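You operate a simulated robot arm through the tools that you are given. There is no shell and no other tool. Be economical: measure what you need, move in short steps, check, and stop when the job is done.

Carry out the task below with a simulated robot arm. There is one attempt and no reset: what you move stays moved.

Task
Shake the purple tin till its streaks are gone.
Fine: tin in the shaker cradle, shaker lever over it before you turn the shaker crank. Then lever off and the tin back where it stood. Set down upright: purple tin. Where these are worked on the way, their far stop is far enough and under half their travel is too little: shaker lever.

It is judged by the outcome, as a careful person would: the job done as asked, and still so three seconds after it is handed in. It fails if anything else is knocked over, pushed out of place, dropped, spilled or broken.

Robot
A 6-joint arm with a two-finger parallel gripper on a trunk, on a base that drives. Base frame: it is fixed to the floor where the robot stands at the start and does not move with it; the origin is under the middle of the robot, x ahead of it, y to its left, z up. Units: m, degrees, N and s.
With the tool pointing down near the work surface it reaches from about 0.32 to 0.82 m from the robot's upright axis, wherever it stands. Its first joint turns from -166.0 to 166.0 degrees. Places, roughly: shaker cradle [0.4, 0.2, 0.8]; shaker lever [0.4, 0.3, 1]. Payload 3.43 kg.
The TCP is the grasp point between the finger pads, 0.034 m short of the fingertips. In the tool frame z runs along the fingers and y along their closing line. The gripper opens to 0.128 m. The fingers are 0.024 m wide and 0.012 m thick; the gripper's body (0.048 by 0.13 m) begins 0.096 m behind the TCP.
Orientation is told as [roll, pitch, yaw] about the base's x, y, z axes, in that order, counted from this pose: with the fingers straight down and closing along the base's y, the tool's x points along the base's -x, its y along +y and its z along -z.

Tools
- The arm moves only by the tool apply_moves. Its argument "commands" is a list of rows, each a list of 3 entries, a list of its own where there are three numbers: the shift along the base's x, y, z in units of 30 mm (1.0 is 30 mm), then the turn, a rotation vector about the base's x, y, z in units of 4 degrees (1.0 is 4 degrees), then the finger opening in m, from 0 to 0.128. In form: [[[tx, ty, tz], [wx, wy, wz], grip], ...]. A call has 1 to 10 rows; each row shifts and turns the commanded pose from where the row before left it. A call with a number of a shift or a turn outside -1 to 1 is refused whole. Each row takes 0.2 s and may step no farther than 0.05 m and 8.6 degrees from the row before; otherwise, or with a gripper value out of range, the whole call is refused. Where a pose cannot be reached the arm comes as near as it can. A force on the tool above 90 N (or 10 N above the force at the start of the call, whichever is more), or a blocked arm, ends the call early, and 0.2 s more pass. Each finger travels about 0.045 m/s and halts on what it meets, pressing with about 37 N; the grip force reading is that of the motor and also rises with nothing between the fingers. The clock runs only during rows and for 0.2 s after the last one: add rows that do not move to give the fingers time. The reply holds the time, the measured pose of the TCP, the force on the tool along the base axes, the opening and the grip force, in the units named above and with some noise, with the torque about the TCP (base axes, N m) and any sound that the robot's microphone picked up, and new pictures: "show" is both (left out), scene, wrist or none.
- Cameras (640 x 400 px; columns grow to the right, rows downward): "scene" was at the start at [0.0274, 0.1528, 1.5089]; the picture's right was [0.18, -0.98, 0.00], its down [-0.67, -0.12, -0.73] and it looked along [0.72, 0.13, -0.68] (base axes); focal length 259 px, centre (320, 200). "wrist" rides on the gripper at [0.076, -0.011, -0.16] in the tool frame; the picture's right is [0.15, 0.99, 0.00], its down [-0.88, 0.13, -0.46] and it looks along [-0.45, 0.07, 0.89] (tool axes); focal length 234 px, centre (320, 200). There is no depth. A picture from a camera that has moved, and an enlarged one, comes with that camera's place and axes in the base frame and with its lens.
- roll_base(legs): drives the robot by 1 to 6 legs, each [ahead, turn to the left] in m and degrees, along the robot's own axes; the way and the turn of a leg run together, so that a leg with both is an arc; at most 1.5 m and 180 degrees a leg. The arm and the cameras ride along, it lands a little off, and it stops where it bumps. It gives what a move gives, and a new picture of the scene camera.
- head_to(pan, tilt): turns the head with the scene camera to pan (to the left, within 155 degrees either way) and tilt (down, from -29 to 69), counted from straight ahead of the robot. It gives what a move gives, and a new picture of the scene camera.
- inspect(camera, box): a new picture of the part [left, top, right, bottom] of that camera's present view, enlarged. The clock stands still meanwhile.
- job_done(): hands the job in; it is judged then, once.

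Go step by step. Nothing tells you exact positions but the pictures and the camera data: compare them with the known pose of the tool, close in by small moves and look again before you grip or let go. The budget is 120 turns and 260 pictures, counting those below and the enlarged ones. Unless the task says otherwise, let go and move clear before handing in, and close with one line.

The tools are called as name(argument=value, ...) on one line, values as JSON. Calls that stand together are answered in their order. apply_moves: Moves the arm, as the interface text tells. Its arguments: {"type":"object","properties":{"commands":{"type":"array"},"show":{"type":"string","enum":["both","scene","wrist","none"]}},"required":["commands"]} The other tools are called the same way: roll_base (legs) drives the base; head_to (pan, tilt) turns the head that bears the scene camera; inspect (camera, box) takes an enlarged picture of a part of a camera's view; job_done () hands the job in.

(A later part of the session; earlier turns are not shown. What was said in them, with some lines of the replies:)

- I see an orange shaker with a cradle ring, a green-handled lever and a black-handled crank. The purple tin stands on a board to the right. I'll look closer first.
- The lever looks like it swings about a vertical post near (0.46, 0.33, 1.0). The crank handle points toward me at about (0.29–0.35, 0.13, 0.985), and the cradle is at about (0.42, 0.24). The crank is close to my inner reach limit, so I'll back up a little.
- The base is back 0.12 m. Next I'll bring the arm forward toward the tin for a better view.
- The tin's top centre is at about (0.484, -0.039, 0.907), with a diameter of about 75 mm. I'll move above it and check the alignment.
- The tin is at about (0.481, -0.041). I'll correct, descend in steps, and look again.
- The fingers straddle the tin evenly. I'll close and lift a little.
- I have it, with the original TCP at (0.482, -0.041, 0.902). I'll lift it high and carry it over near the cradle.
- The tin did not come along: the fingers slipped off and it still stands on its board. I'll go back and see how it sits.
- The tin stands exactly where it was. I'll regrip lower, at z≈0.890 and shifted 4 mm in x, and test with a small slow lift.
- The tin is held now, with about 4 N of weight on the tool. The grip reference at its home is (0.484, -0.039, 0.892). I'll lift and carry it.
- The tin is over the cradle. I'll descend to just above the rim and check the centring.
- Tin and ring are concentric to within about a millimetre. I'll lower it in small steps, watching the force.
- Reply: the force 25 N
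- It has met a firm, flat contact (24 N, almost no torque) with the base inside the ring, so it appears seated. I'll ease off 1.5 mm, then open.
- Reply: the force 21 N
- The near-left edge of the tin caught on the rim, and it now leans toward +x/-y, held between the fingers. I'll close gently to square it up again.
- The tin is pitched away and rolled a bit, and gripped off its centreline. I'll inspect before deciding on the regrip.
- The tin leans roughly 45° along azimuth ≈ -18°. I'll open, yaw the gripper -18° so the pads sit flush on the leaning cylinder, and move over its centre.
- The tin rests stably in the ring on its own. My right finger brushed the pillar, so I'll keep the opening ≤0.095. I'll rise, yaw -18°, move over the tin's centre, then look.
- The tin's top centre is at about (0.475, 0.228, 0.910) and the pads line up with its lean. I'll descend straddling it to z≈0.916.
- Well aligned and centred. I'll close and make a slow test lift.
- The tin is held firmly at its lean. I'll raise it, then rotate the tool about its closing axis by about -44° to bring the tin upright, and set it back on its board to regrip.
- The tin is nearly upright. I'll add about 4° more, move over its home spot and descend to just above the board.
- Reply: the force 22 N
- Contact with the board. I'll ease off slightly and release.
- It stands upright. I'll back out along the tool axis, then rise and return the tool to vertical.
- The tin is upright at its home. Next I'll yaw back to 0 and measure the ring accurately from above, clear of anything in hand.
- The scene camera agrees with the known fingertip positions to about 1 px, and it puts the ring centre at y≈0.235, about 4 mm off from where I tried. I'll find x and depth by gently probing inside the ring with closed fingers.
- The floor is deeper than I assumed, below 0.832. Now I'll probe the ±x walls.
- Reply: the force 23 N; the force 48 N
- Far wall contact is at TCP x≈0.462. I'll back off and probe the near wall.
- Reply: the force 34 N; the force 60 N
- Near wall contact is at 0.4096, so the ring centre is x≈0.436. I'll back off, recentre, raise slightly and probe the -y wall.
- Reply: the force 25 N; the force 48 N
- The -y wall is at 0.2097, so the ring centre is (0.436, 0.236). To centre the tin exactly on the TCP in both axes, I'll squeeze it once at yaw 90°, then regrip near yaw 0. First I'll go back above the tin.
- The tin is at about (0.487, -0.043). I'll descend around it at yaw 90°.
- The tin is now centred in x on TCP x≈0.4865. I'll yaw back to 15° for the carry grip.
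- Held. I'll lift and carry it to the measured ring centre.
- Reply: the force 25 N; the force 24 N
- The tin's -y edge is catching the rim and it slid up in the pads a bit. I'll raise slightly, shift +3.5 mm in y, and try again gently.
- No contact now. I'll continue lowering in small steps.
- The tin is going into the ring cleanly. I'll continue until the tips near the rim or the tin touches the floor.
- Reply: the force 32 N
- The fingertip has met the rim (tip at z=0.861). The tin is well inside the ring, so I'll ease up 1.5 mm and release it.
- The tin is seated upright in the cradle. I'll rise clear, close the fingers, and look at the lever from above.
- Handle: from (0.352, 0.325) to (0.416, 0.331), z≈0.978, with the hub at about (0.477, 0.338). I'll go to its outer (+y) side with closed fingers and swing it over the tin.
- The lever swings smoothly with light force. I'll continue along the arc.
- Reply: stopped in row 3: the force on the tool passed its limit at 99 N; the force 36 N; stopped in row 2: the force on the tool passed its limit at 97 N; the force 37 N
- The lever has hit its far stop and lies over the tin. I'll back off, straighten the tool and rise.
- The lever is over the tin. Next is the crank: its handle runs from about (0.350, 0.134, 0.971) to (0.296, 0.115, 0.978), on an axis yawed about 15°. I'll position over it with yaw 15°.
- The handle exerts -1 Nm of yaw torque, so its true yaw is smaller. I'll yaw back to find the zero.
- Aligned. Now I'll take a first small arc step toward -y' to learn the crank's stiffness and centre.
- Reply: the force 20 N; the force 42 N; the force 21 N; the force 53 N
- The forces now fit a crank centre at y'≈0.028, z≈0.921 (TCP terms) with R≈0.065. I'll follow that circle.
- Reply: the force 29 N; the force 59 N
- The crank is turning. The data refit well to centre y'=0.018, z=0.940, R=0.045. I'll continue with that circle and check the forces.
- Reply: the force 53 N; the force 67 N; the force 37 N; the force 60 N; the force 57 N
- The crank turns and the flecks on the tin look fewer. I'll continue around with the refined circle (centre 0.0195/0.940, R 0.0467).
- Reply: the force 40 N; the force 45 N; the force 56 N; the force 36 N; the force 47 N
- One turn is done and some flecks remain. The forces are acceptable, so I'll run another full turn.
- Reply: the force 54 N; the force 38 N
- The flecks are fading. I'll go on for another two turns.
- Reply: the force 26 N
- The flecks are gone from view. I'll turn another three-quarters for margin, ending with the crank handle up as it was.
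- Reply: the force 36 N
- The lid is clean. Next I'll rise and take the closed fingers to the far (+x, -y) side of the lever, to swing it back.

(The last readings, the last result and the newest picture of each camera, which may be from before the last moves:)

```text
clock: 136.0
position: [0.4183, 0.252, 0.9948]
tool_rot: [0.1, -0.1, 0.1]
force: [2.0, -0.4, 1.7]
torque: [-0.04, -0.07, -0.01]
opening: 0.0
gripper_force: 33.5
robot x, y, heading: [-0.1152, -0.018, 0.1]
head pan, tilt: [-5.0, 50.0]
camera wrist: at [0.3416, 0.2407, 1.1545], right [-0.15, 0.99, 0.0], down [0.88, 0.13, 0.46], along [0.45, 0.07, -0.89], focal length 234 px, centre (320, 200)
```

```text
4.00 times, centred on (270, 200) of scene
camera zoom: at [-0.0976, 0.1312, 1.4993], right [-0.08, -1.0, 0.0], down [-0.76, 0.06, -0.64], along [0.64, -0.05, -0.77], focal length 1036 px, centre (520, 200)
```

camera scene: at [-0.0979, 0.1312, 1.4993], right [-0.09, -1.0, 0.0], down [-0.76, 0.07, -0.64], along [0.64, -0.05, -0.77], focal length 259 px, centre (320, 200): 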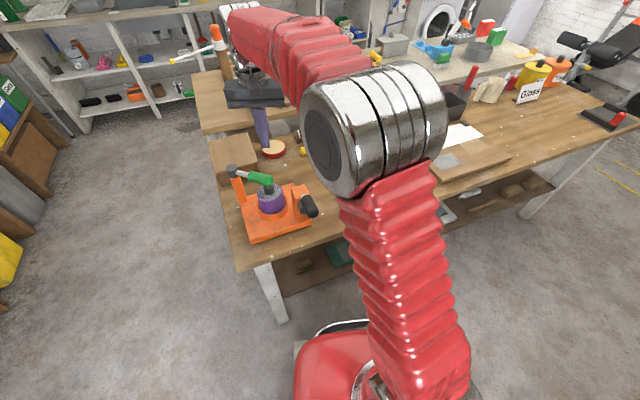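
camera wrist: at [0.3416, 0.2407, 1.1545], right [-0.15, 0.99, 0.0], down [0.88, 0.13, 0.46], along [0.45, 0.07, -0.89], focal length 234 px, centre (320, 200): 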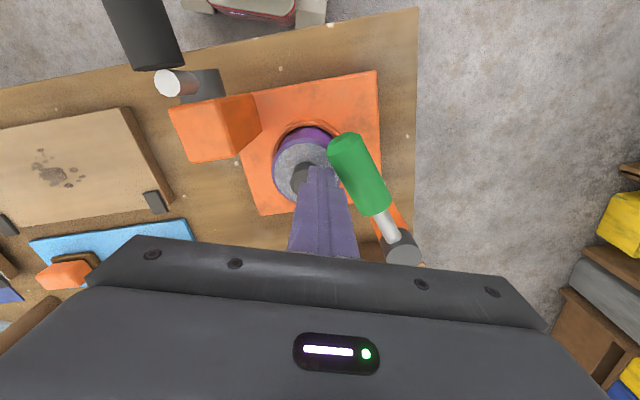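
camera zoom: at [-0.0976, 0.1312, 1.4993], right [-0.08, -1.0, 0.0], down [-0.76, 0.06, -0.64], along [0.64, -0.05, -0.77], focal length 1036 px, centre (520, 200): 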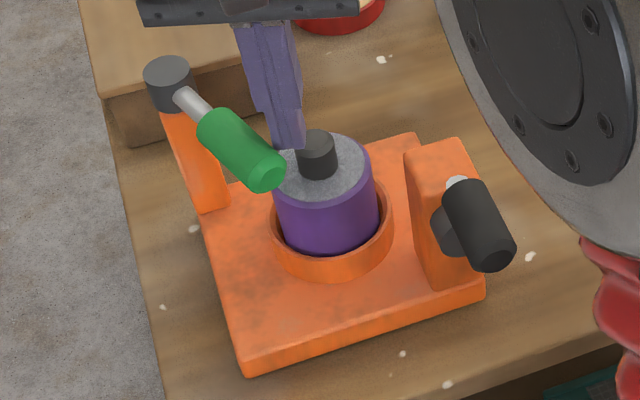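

apply_moves(commands=[[[-0.33, 0.3, 0], [0, 0, 0], 0.0], [[-0.33, 0.3, 0], [0, 0, 0], 0.0], [[-0.25, 0.37, 0], [0, 0, 0], 0.0], [[-0.25, 0.37, 0], [0, 0, 0], 0.0], [[-0.1, 0.22, 0], [0, 0, 0], 0.0]], show="none")

apply_moves(commands=[[[-0.03, 0.1, 0], [0, 0, 0], 0.0]], show="wrist")

inspect(camera="scene", box=[220, 150, 320, 250])

```text
clock: 137.2
position: [0.3801, 0.298, 0.9942]
tool_rot: [0.1, -0.1, 0.0]
force: [2.8, -2.4, 0.6]
torque: [-0.07, -0.08, 0.0]
opening: 0.0001
gripper_force: 32.6
robot x, y, heading: [-0.1175, -0.0154, -0.0]
head pan, tilt: [-5.0, 50.0]
```

```text
clock: 137.6
position: [0.3787, 0.3004, 0.995]
tool_rot: [0.1, 0.1, 0.0]
force: [2.3, -3.4, 1.5]
torque: [-0.07, -0.05, 0.04]
opening: 0.0
gripper_force: 33.0
robot x, y, heading: [-0.1149, -0.0165, 0.2]
head pan, tilt: [-5.0, 50.0]
camera wrist: at [0.3023, 0.2897, 1.1546], right [-0.15, 0.99, 0.0], down [0.88, 0.13, 0.46], along [0.45, 0.07, -0.89], focal length 234 px, centre (320, 200)
```

wrist: 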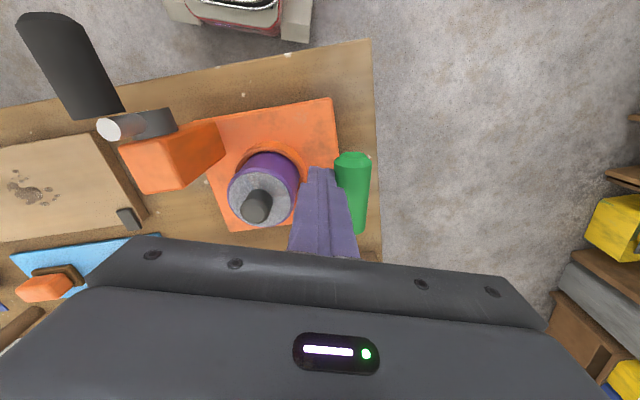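

```text
4.00 times, centred on (270, 200) of scene
camera zoom: at [-0.0976, 0.1311, 1.4993], right [-0.08, -1.0, 0.0], down [-0.76, 0.06, -0.64], along [0.64, -0.05, -0.77], focal length 1036 px, centre (520, 200)
```

zoom: 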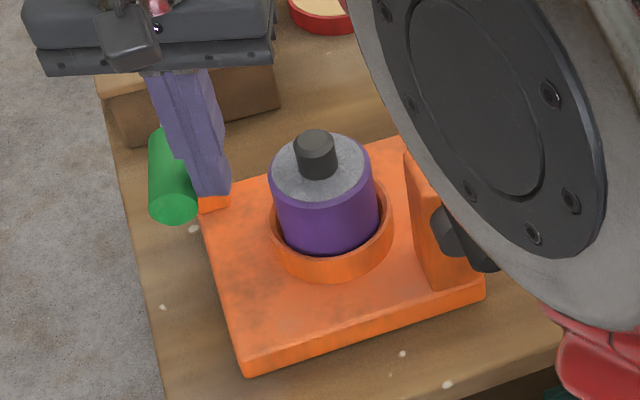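

apply_moves(commands=[[[-0.02, 0.12, 0], [0, 0, 0], 0.0], [[0, 0.12, 0], [0, 0, 0], 0.0]], show="none")

apply_moves(commands=[[[0, 0.1, 0], [0, 0, 0], 0.0]], show="none")

```text
clock: 138.2
position: [0.3774, 0.3073, 0.9949]
tool_rot: [-0.1, 0.2, 0.0]
force: [-5.6, -15.3, 4.2]
torque: [-0.47, 0.18, 0.21]
opening: 0.0001
gripper_force: 33.0
robot x, y, heading: [-0.1156, -0.0181, 0.2]
head pan, tilt: [-5.0, 50.0]
```

```text
clock: 138.6
position: [0.3778, 0.3088, 0.994]
tool_rot: [-0.2, 0.1, 0.0]
force: [-6.5, -36.9, 7.2]
torque: [-1.03, 0.33, 0.48]
opening: 0.0
gripper_force: 32.9
robot x, y, heading: [-0.1195, -0.0148, 0.3]
head pan, tilt: [-5.0, 50.0]
```

The lever is back at its stop. I'll back off, rise, and go over the tin with yaw 15°.

apply_moves(commands=[[[0, -0.6, 0], [0, 0, 0], 0.0], [[0, -0.2, 0.9], [0, 0, 0], 0.0], [[0, 0, 0.9], [0, 0, 0], 0.0], [[0, 0, 0.9], [0, 0, 0], 0.0], [[0.6, -0.5, 0], [0, 0, 0.94], 0.09], [[0.6, -0.5, 0], [0, 0, 0.94], 0.09], [[0.69, -0.5, 0], [0, 0, 0.94], 0.09], [[0, 0, 0], [0, 0, 0.93], 0.09]])

inspect(camera="scene", box=[220, 150, 320, 250])

inspect(camera="wrist", box=[220, 80, 420, 240])

```text
clock: 140.4
position: [0.4365, 0.2412, 1.0768]
tool_rot: [0.1, -0.1, 15.0]
force: [0.0, -0.5, -0.9]
torque: [0.0, 0.03, 0.03]
opening: 0.0866
gripper_force: 0.0
robot x, y, heading: [-0.1159, -0.0206, 0.4]
head pan, tilt: [-5.0, 50.0]
camera scene: at [-0.0978, 0.1312, 1.4993], right [-0.08, -1.0, 0.0], down [-0.76, 0.06, -0.64], along [0.64, -0.05, -0.77], focal length 259 px, centre (320, 200)
camera wrist: at [0.3647, 0.2105, 1.2358], right [-0.4, 0.92, 0.0], down [0.82, 0.35, 0.46], along [0.42, 0.18, -0.89], focal length 234 px, centre (320, 200)
```

scene: 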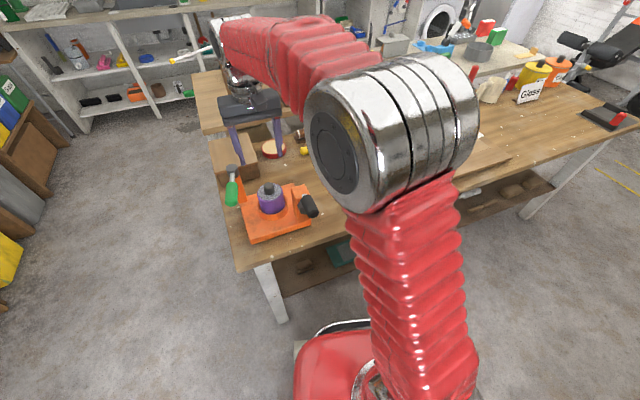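
wrist: 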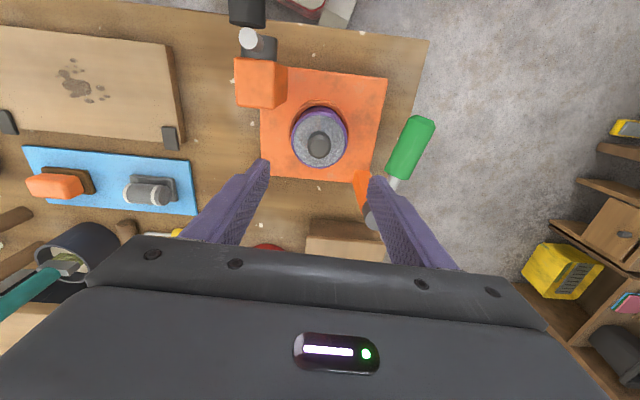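

```text
4.00 times, centred on (270, 200) of scene
camera zoom: at [-0.0978, 0.1312, 1.4993], right [-0.08, -1.0, 0.0], down [-0.76, 0.06, -0.64], along [0.64, -0.05, -0.77], focal length 1036 px, centre (520, 200)
```

zoom: 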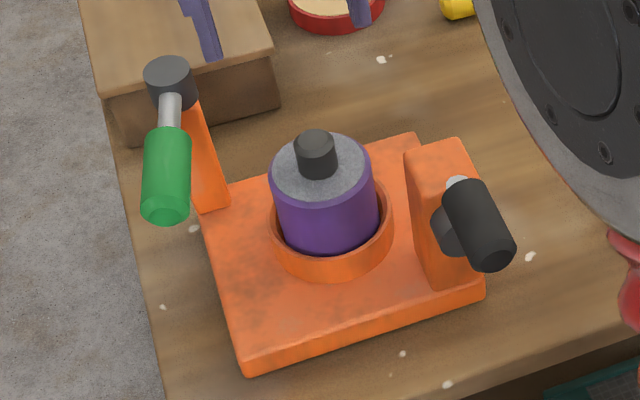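

```text
2.50 times, centred on (320, 160) of wrist
camera zoom: at [0.3647, 0.2105, 1.2358], right [-0.4, 0.92, 0.0], down [0.82, 0.35, 0.46], along [0.42, 0.18, -0.89], focal length 585 px, centre (320, 300)
```

zoom: 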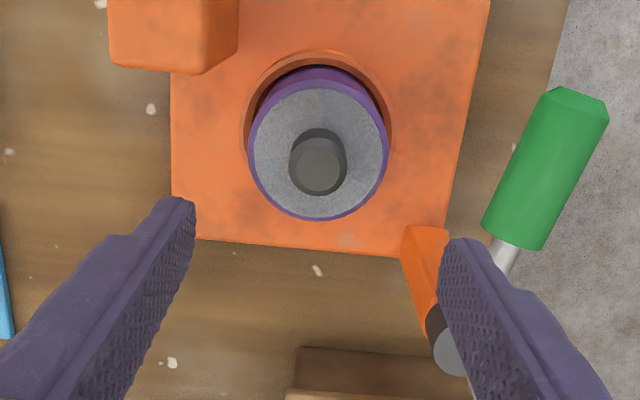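

The lid is clean and the lever is off. I'll descend to grip the tin just above the rim, in the same pose as at release.

apply_moves(commands=[[[-0.06, -0.03, -0.9], [0, 0, 0], 0.09], [[0, 0, -0.9], [0, 0, 0], 0.09], [[0, 0, -0.9], [0, 0, 0], 0.09], [[0, 0, -0.9], [0, 0, 0], 0.09], [[0, 0, -0.9], [0, 0, 0], 0.09], [[0, 0, -0.9], [0, 0, 0], 0.09], [[0, 0, -0.55], [0, 0, 0], 0.09]], show="wrist")

inspect(camera="scene", box=[220, 150, 320, 250])

```text
clock: 142.0
position: [0.4331, 0.2414, 0.8968]
tool_rot: [0.1, 0.0, 15.0]
force: [0.4, -0.6, 0.3]
torque: [0.06, 0.0, -0.02]
opening: 0.09
gripper_force: 0.1
robot x, y, heading: [-0.1156, -0.017, 0.2]
head pan, tilt: [-5.0, 50.0]
camera wrist: at [0.363, 0.2113, 1.0571], right [-0.4, 0.92, 0.0], down [0.82, 0.35, 0.46], along [0.42, 0.18, -0.89], focal length 234 px, centre (320, 200)
```

wrist: 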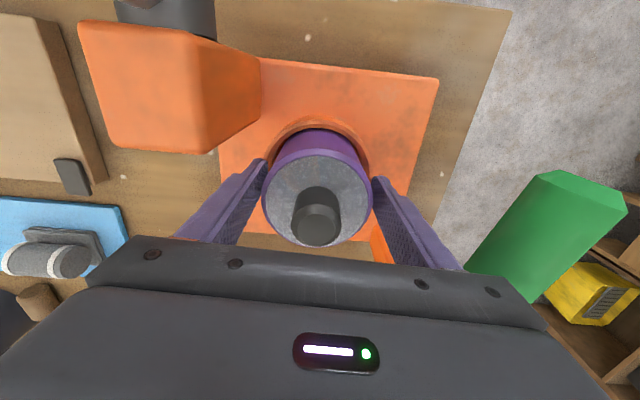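

```text
4.00 times, centred on (270, 200) of scene
camera zoom: at [-0.0977, 0.1312, 1.4993], right [-0.08, -1.0, 0.0], down [-0.76, 0.06, -0.64], along [0.64, -0.05, -0.77], focal length 1036 px, centre (520, 200)
```

zoom: 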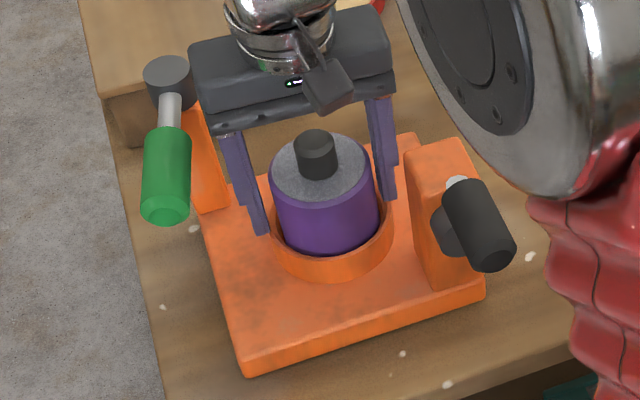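

apply_moves(commands=[[[0, -0.04, -0.03], [0, 0, 0], 0.085], [[0, 0, 0], [0, 0, 0], 0.075], [[0, 0, 0], [0, 0, 0], 0.05], [[0, 0, 0], [0, 0, 0], 0.0], [[0, 0, 0], [0, 0, 0], 0.0]], show="none")

apply_moves(commands=[[[0, 0, 0.08], [0, 0, 0], 0.0], [[0, 0, 0.08], [0, 0, 0], 0.0], [[0, 0, 0.08], [0, 0, 0], 0.0], [[0, 0, 0.08], [0, 0, 0], 0.0]], show="none")

inspect(camera="scene", box=[220, 150, 320, 250])

```text
clock: 143.2
position: [0.4335, 0.2398, 0.8962]
tool_rot: [0.1, 0.0, 15.0]
force: [0.9, -0.3, 0.4]
torque: [-0.12, -0.08, 0.0]
opening: 0.0751
gripper_force: 37.0
robot x, y, heading: [-0.1189, -0.0207, 0.1]
head pan, tilt: [-5.0, 50.0]
```

```text
clock: 144.2
position: [0.4323, 0.2399, 0.906]
tool_rot: [0.1, 0.0, 15.0]
force: [0.1, -0.2, -4.1]
torque: [0.02, -0.01, 0.0]
opening: 0.0751
gripper_force: 36.3
robot x, y, heading: [-0.1144, -0.0187, 0.1]
head pan, tilt: [-5.0, 50.0]
```

```text
4.00 times, centred on (270, 200) of scene
camera zoom: at [-0.0975, 0.1312, 1.4993], right [-0.08, -1.0, 0.0], down [-0.76, 0.06, -0.64], along [0.64, -0.05, -0.77], focal length 1036 px, centre (520, 200)
```

zoom: 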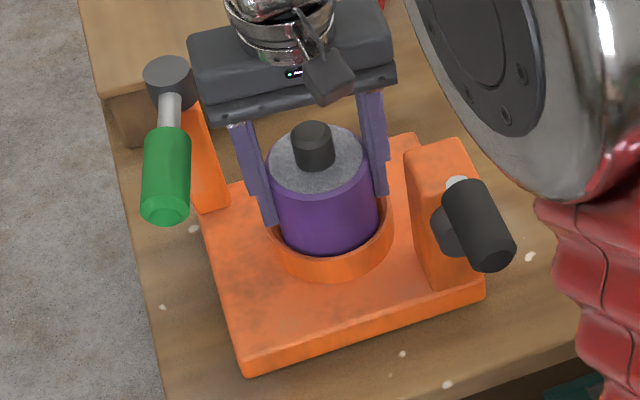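

It's coming up cleanly. I'll lift all the way and carry it home.

apply_moves(commands=[[[0, 0, 0.3], [0, 0, 0], 0.0], [[0, 0, 0.5], [0, 0, 0], 0.0], [[0, 0, 0.8], [0, 0, 0], 0.0], [[0, 0, 0.8], [0, 0, 0], 0.0], [[0, 0, 0.8], [0, 0, 0], 0.0], [[0, 0, 0.8], [0, 0, 0], 0.0], [[0, 0, 0.8], [0, 0, 0], 0.0], [[0, 0, 0.8], [0, 0, 0], 0.0]], show="none")

apply_moves(commands=[[[0.1, -0.93, 0], [0, 0, 0], 0.0], [[0.1, -0.93, 0], [0, 0, 0], 0.0], [[0.1, -0.93, 0], [0, 0, 0], 0.0], [[0.2, -0.93, 0], [0, 0, 0], 0.0], [[0.2, -0.93, 0], [0, 0, 0], 0.0], [[0.2, -0.93, 0], [0, 0, 0], 0.0], [[0.2, -0.93, 0], [0, 0, 0], 0.0], [[0.2, -0.93, 0], [0, 0, 0], 0.0], [[0.13, -0.93, 0], [0, 0, 0], 0.0], [[0.1, -0.93, 0], [0, 0, 0], 0.0]], show="none")

head_to(pan=10.4, tilt=43.1)

```text
clock: 146.0
position: [0.4311, 0.2415, 1.0725]
tool_rot: [0.2, 0.0, 15.0]
force: [-0.2, -0.5, -2.8]
torque: [-0.02, 0.02, -0.01]
opening: 0.0751
gripper_force: 36.9
robot x, y, heading: [-0.1126, -0.0142, 0.0]
head pan, tilt: [-5.0, 50.0]
```

```text
clock: 148.2
position: [0.4802, -0.0403, 1.075]
tool_rot: [0.1, 0.0, 15.0]
force: [0.5, -0.2, -3.7]
torque: [-0.03, -0.02, 0.02]
opening: 0.075
gripper_force: 37.8
robot x, y, heading: [-0.1179, -0.0189, 0.0]
head pan, tilt: [-5.0, 50.0]
```

```text
clock: 148.9
position: [0.4798, -0.0393, 1.0758]
tool_rot: [0.0, 0.0, 15.1]
force: [0.4, 0.5, -3.1]
torque: [0.04, 0.02, 0.0]
opening: 0.0748
gripper_force: 37.1
robot x, y, heading: [-0.1135, -0.0196, -0.1]
head pan, tilt: [10.4, 43.1]
camera scene: at [-0.0929, 0.1527, 1.509], right [0.18, -0.98, 0.0], down [-0.67, -0.12, -0.73], along [0.72, 0.13, -0.68], focal length 259 px, centre (320, 200)
```

scene: 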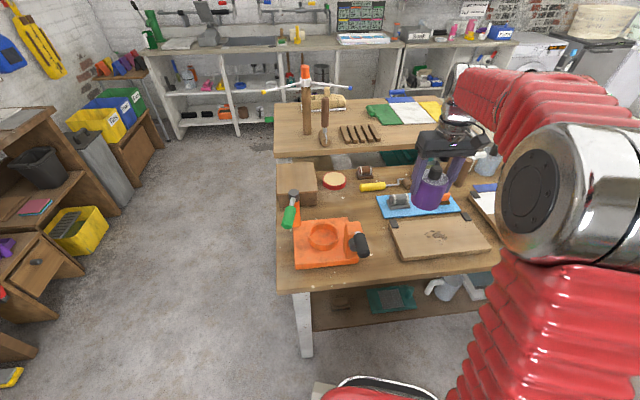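

apply_moves(commands=[[[0, 0, -0.9], [0, 0, 0], 0.0], [[0, 0, -0.9], [0, 0, 0], 0.0], [[0, 0, -0.9], [0, 0, 0], 0.0], [[0, 0, -0.9], [0, 0, 0], 0.0], [[0, 0, -0.9], [0, 0, 0], 0.0], [[0, 0, -0.7], [0, 0, 0], 0.0]], show="none")

inspect(camera="scene", box=[370, 170, 500, 270])

```text
clock: 150.3
position: [0.48, -0.0419, 0.9171]
tool_rot: [0.1, 0.1, 15.1]
force: [0.0, -0.2, -4.2]
torque: [0.03, -0.02, 0.0]
opening: 0.0751
gripper_force: 37.7
robot x, y, heading: [-0.1169, -0.0211, 0.2]
head pan, tilt: [10.4, 43.1]
```

```text
4.00 times, centred on (435, 220) of scene
camera zoom: at [-0.0929, 0.1528, 1.509], right [0.18, -0.98, 0.0], down [-0.67, -0.12, -0.73], along [0.72, 0.13, -0.68], focal length 1036 px, centre (-140, 120)
```

zoom: 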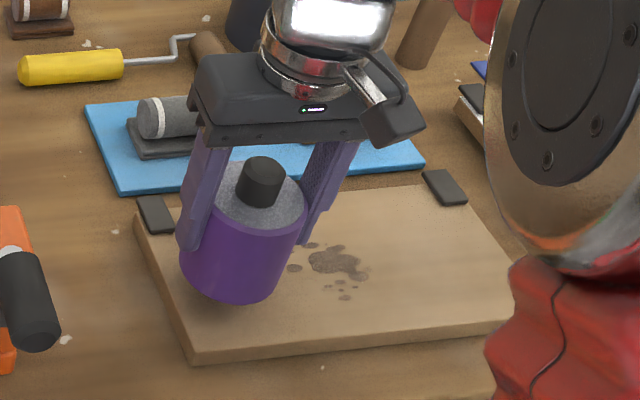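

Compared with the original picture, it should go slightly +y. I'll shift and lower to contact, then compare before releasing.

apply_moves(commands=[[[0.05, 0.17, -0.2], [0, 0, 0], 0.0], [[0, 0, -0.2], [0, 0, 0], 0.0]], show="none")

apply_moves(commands=[[[0, 0, -0.1], [0, 0, 0], 0.0], [[0, 0, -0.1], [0, 0, 0], 0.0]], show="none")

inspect(camera="scene", box=[370, 170, 500, 270])

```text
clock: 150.9
position: [0.4801, -0.0351, 0.906]
tool_rot: [0.1, -0.1, 15.0]
force: [0.9, -0.2, -3.4]
torque: [0.02, -0.01, -0.02]
opening: 0.0749
gripper_force: 37.2
robot x, y, heading: [-0.1147, -0.0165, 0.0]
head pan, tilt: [10.4, 43.1]
```

```text
clock: 151.6
position: [0.481, -0.033, 0.9002]
tool_rot: [0.1, 0.0, 15.0]
force: [0.1, -0.7, -2.9]
torque: [0.01, 0.0, -0.04]
opening: 0.075
gripper_force: 37.7
robot x, y, heading: [-0.1182, -0.0163, 0.1]
head pan, tilt: [10.4, 43.1]
```

```text
4.00 times, centred on (435, 220) of scene
camera zoom: at [-0.0928, 0.1528, 1.509], right [0.18, -0.98, 0.0], down [-0.67, -0.12, -0.73], along [0.72, 0.13, -0.68], focal length 1036 px, centre (-140, 120)
```

zoom: 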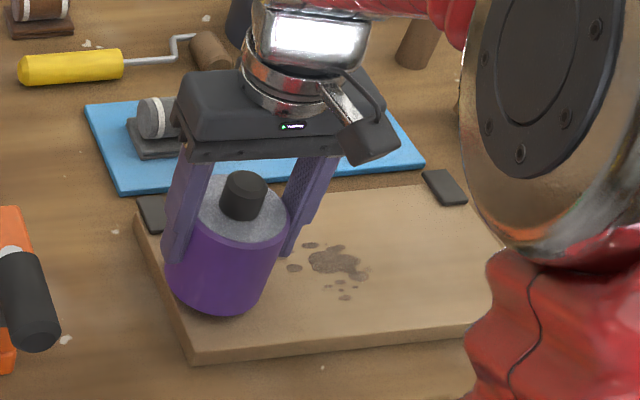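

apply_moves(commands=[[[0.22, -0.13, 0], [0, 0, 0], 0.0], [[0, 0, -0.08], [0, 0, 0], 0.0]], show="none")

apply_moves(commands=[[[0, 0, -0.07], [0, 0, 0], 0.0]], show="none")

apply_moves(commands=[[[0, 0, -0.07], [0, 0, 0], 0.0]], show="none")

inspect(camera="scene", box=[370, 170, 500, 270])

```text
clock: 152.2
position: [0.4891, -0.0371, 0.8981]
tool_rot: [0.1, 0.0, 15.0]
force: [-0.1, 1.1, -2.9]
torque: [0.01, 0.04, 0.01]
opening: 0.0752
gripper_force: 36.5
robot x, y, heading: [-0.1147, -0.0166, -0.1]
head pan, tilt: [10.4, 43.1]
```

```text
clock: 152.6
position: [0.4873, -0.0379, 0.8955]
tool_rot: [0.1, 0.0, 15.0]
force: [-0.1, 0.4, -4.4]
torque: [0.01, 0.04, -0.05]
opening: 0.075
gripper_force: 36.9
robot x, y, heading: [-0.1158, -0.0179, 0.2]
head pan, tilt: [10.4, 43.1]
```

```text
clock: 152.9
position: [0.4885, -0.0395, 0.8936]
tool_rot: [0.1, 0.0, 15.0]
force: [0.1, 0.2, -3.0]
torque: [-0.01, 0.0, 0.0]
opening: 0.075
gripper_force: 36.6
robot x, y, heading: [-0.1178, -0.018, 0.3]
head pan, tilt: [10.4, 43.1]
```

```text
4.00 times, centred on (435, 220) of scene
camera zoom: at [-0.0928, 0.1528, 1.509], right [0.18, -0.98, 0.0], down [-0.67, -0.12, -0.73], along [0.72, 0.13, -0.68], focal length 1036 px, centre (-140, 120)
```

zoom: 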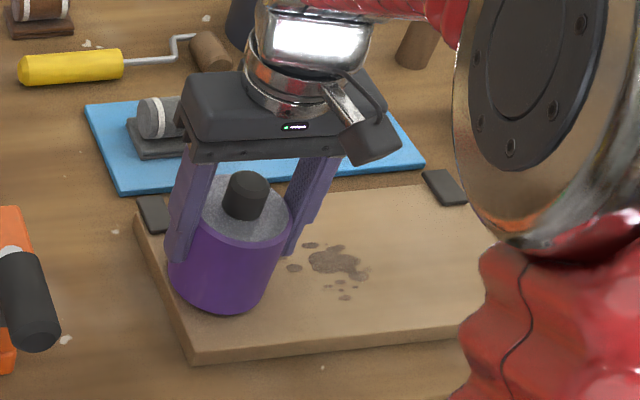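

Nearly an exact match to the original picture. I'll lower to contact.

apply_moves(commands=[[[0.06, 0, -0.07], [0, 0, 0], 0.0]], show="none")

apply_moves(commands=[[[0, 0, -0.06], [0, 0, 0], 0.0]], show="none")

apply_moves(commands=[[[0, 0, -0.06], [0, 0, 0], 0.0]], show="none")

```text
clock: 153.3
position: [0.4899, -0.0379, 0.8903]
tool_rot: [0.1, -0.1, 15.1]
force: [0.8, -0.3, -3.3]
torque: [0.03, 0.0, 0.02]
opening: 0.0751
gripper_force: 37.3
robot x, y, heading: [-0.113, -0.0216, -0.0]
head pan, tilt: [10.4, 43.1]
```

```text
clock: 153.8
position: [0.4902, -0.0383, 0.8901]
tool_rot: [0.1, 0.0, 15.0]
force: [-0.3, 0.6, -3.6]
torque: [-0.02, 0.0, 0.0]
opening: 0.0752
gripper_force: 37.1
robot x, y, heading: [-0.1145, -0.0166, 0.1]
head pan, tilt: [10.4, 43.1]
```

```text
clock: 154.2
position: [0.489, -0.0385, 0.8881]
tool_rot: [0.1, 0.0, 15.0]
force: [-1.3, 0.6, 1.9]
torque: [-0.18, 0.09, 0.0]
opening: 0.0747
gripper_force: 37.0
robot x, y, heading: [-0.1186, -0.0186, 0.2]
head pan, tilt: [10.4, 43.1]
```

Contact. I'll press slightly and release.

apply_moves(commands=[[[0, 0, -0.03], [0, 0, 0], 0.0], [[0, 0, 0], [0, 0, 0], 0.073], [[0, 0, 0], [0, 0, 0], 0.078], [[0, 0, 0], [0, 0, 0], 0.085], [[0, 0, 0], [0, 0, 0], 0.1], [[0, 0, 0.5], [0, 0, 0], 0.1], [[0, 0, 0.9], [0, 0, 0], 0.1], [[0, 0, 0.9], [0, 0, 0], 0.1], [[0, 0, 0.9], [0, 0, 0], 0.1], [[0, 0, 0.9], [0, 0, 0], 0.1]], show="none")

apply_moves(commands=[[[0, 0, 0.9], [0, 0, 0], 0.1], [[-0.7, 0, 0.9], [0, 0, 0], 0.1], [[-0.7, 0, 0.9], [0, 0, 0], 0.1], [[-0.7, 0, 0.5], [0, 0, 0], 0.1]])

inspect(camera="scene", box=[370, 170, 500, 270])

inspect(camera="wrist", box=[220, 100, 420, 240])

```text
clock: 156.3
position: [0.4894, -0.0356, 1.0098]
tool_rot: [0.1, 0.1, 15.0]
force: [-1.3, 0.0, -1.2]
torque: [-0.01, 0.0, -0.04]
opening: 0.1002
gripper_force: 0.1
robot x, y, heading: [-0.1194, -0.0174, 0.0]
head pan, tilt: [10.4, 43.1]
```

```text
clock: 157.3
position: [0.4241, -0.0369, 1.1052]
tool_rot: [0.2, -0.1, 15.0]
force: [0.5, 0.3, -0.7]
torque: [0.01, 0.01, 0.01]
opening: 0.1002
gripper_force: 0.0
robot x, y, heading: [-0.1161, -0.0146, 0.1]
head pan, tilt: [10.4, 43.1]
camera scene: at [-0.0928, 0.1528, 1.509], right [0.18, -0.98, 0.0], down [-0.67, -0.12, -0.73], along [0.72, 0.13, -0.68], focal length 259 px, centre (320, 200)
camera wrist: at [0.3544, -0.0682, 1.2656], right [-0.4, 0.92, 0.0], down [0.82, 0.35, 0.46], along [0.42, 0.18, -0.89], focal length 234 px, centre (320, 200)
```

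scene: 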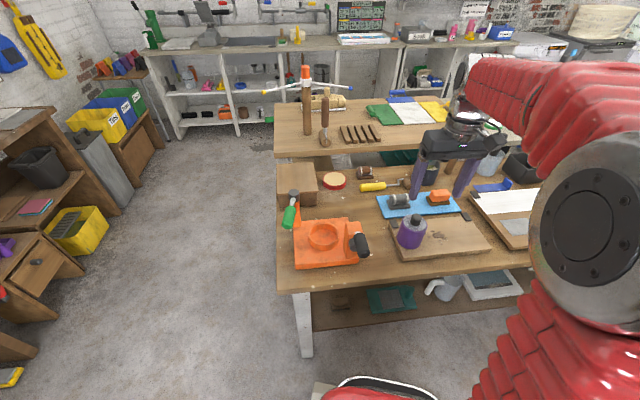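
wrist: 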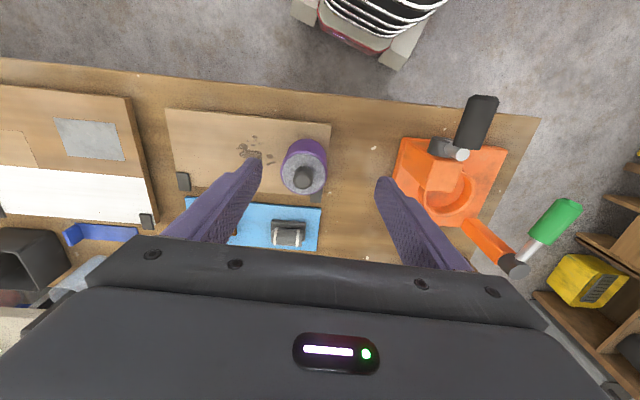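

```text
4.00 times, centred on (435, 220) of scene
camera zoom: at [-0.0928, 0.1528, 1.509], right [0.18, -0.98, 0.0], down [-0.67, -0.12, -0.73], along [0.72, 0.13, -0.68], focal length 1036 px, centre (-140, 120)
```

zoom: 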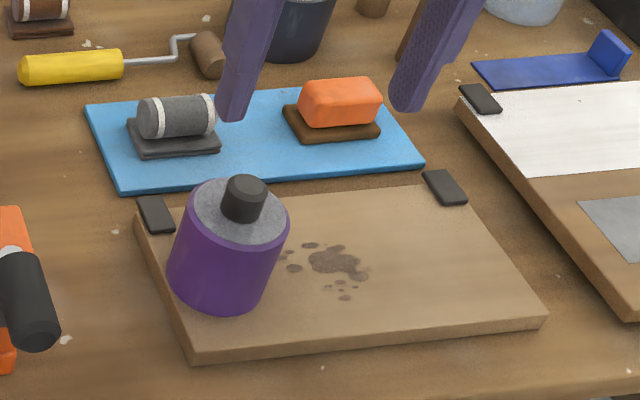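

```text
2.86 times, centred on (320, 170) of wrist
camera zoom: at [0.3544, -0.0682, 1.2656], right [-0.4, 0.92, 0.0], down [0.82, 0.35, 0.46], along [0.42, 0.18, -0.89], focal length 669 px, centre (320, 286)
```

zoom: 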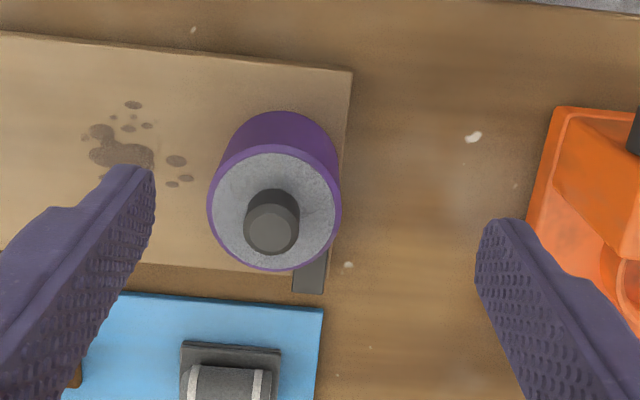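

The tin stands upright within a few millimetres of its original spot. Its lid is clean, the lever is off, the arm is clear and nothing else has moved. I'm handing in.

job_done()

```text
The job is handed in.
```

I shook the purple tin until its streaks were gone. It is back on its board, upright and within a few millimetres of where it stood, with the lever off. My first try at seating it caught the cradle rim and left it leaning, so I reset it on the board and seated it again.
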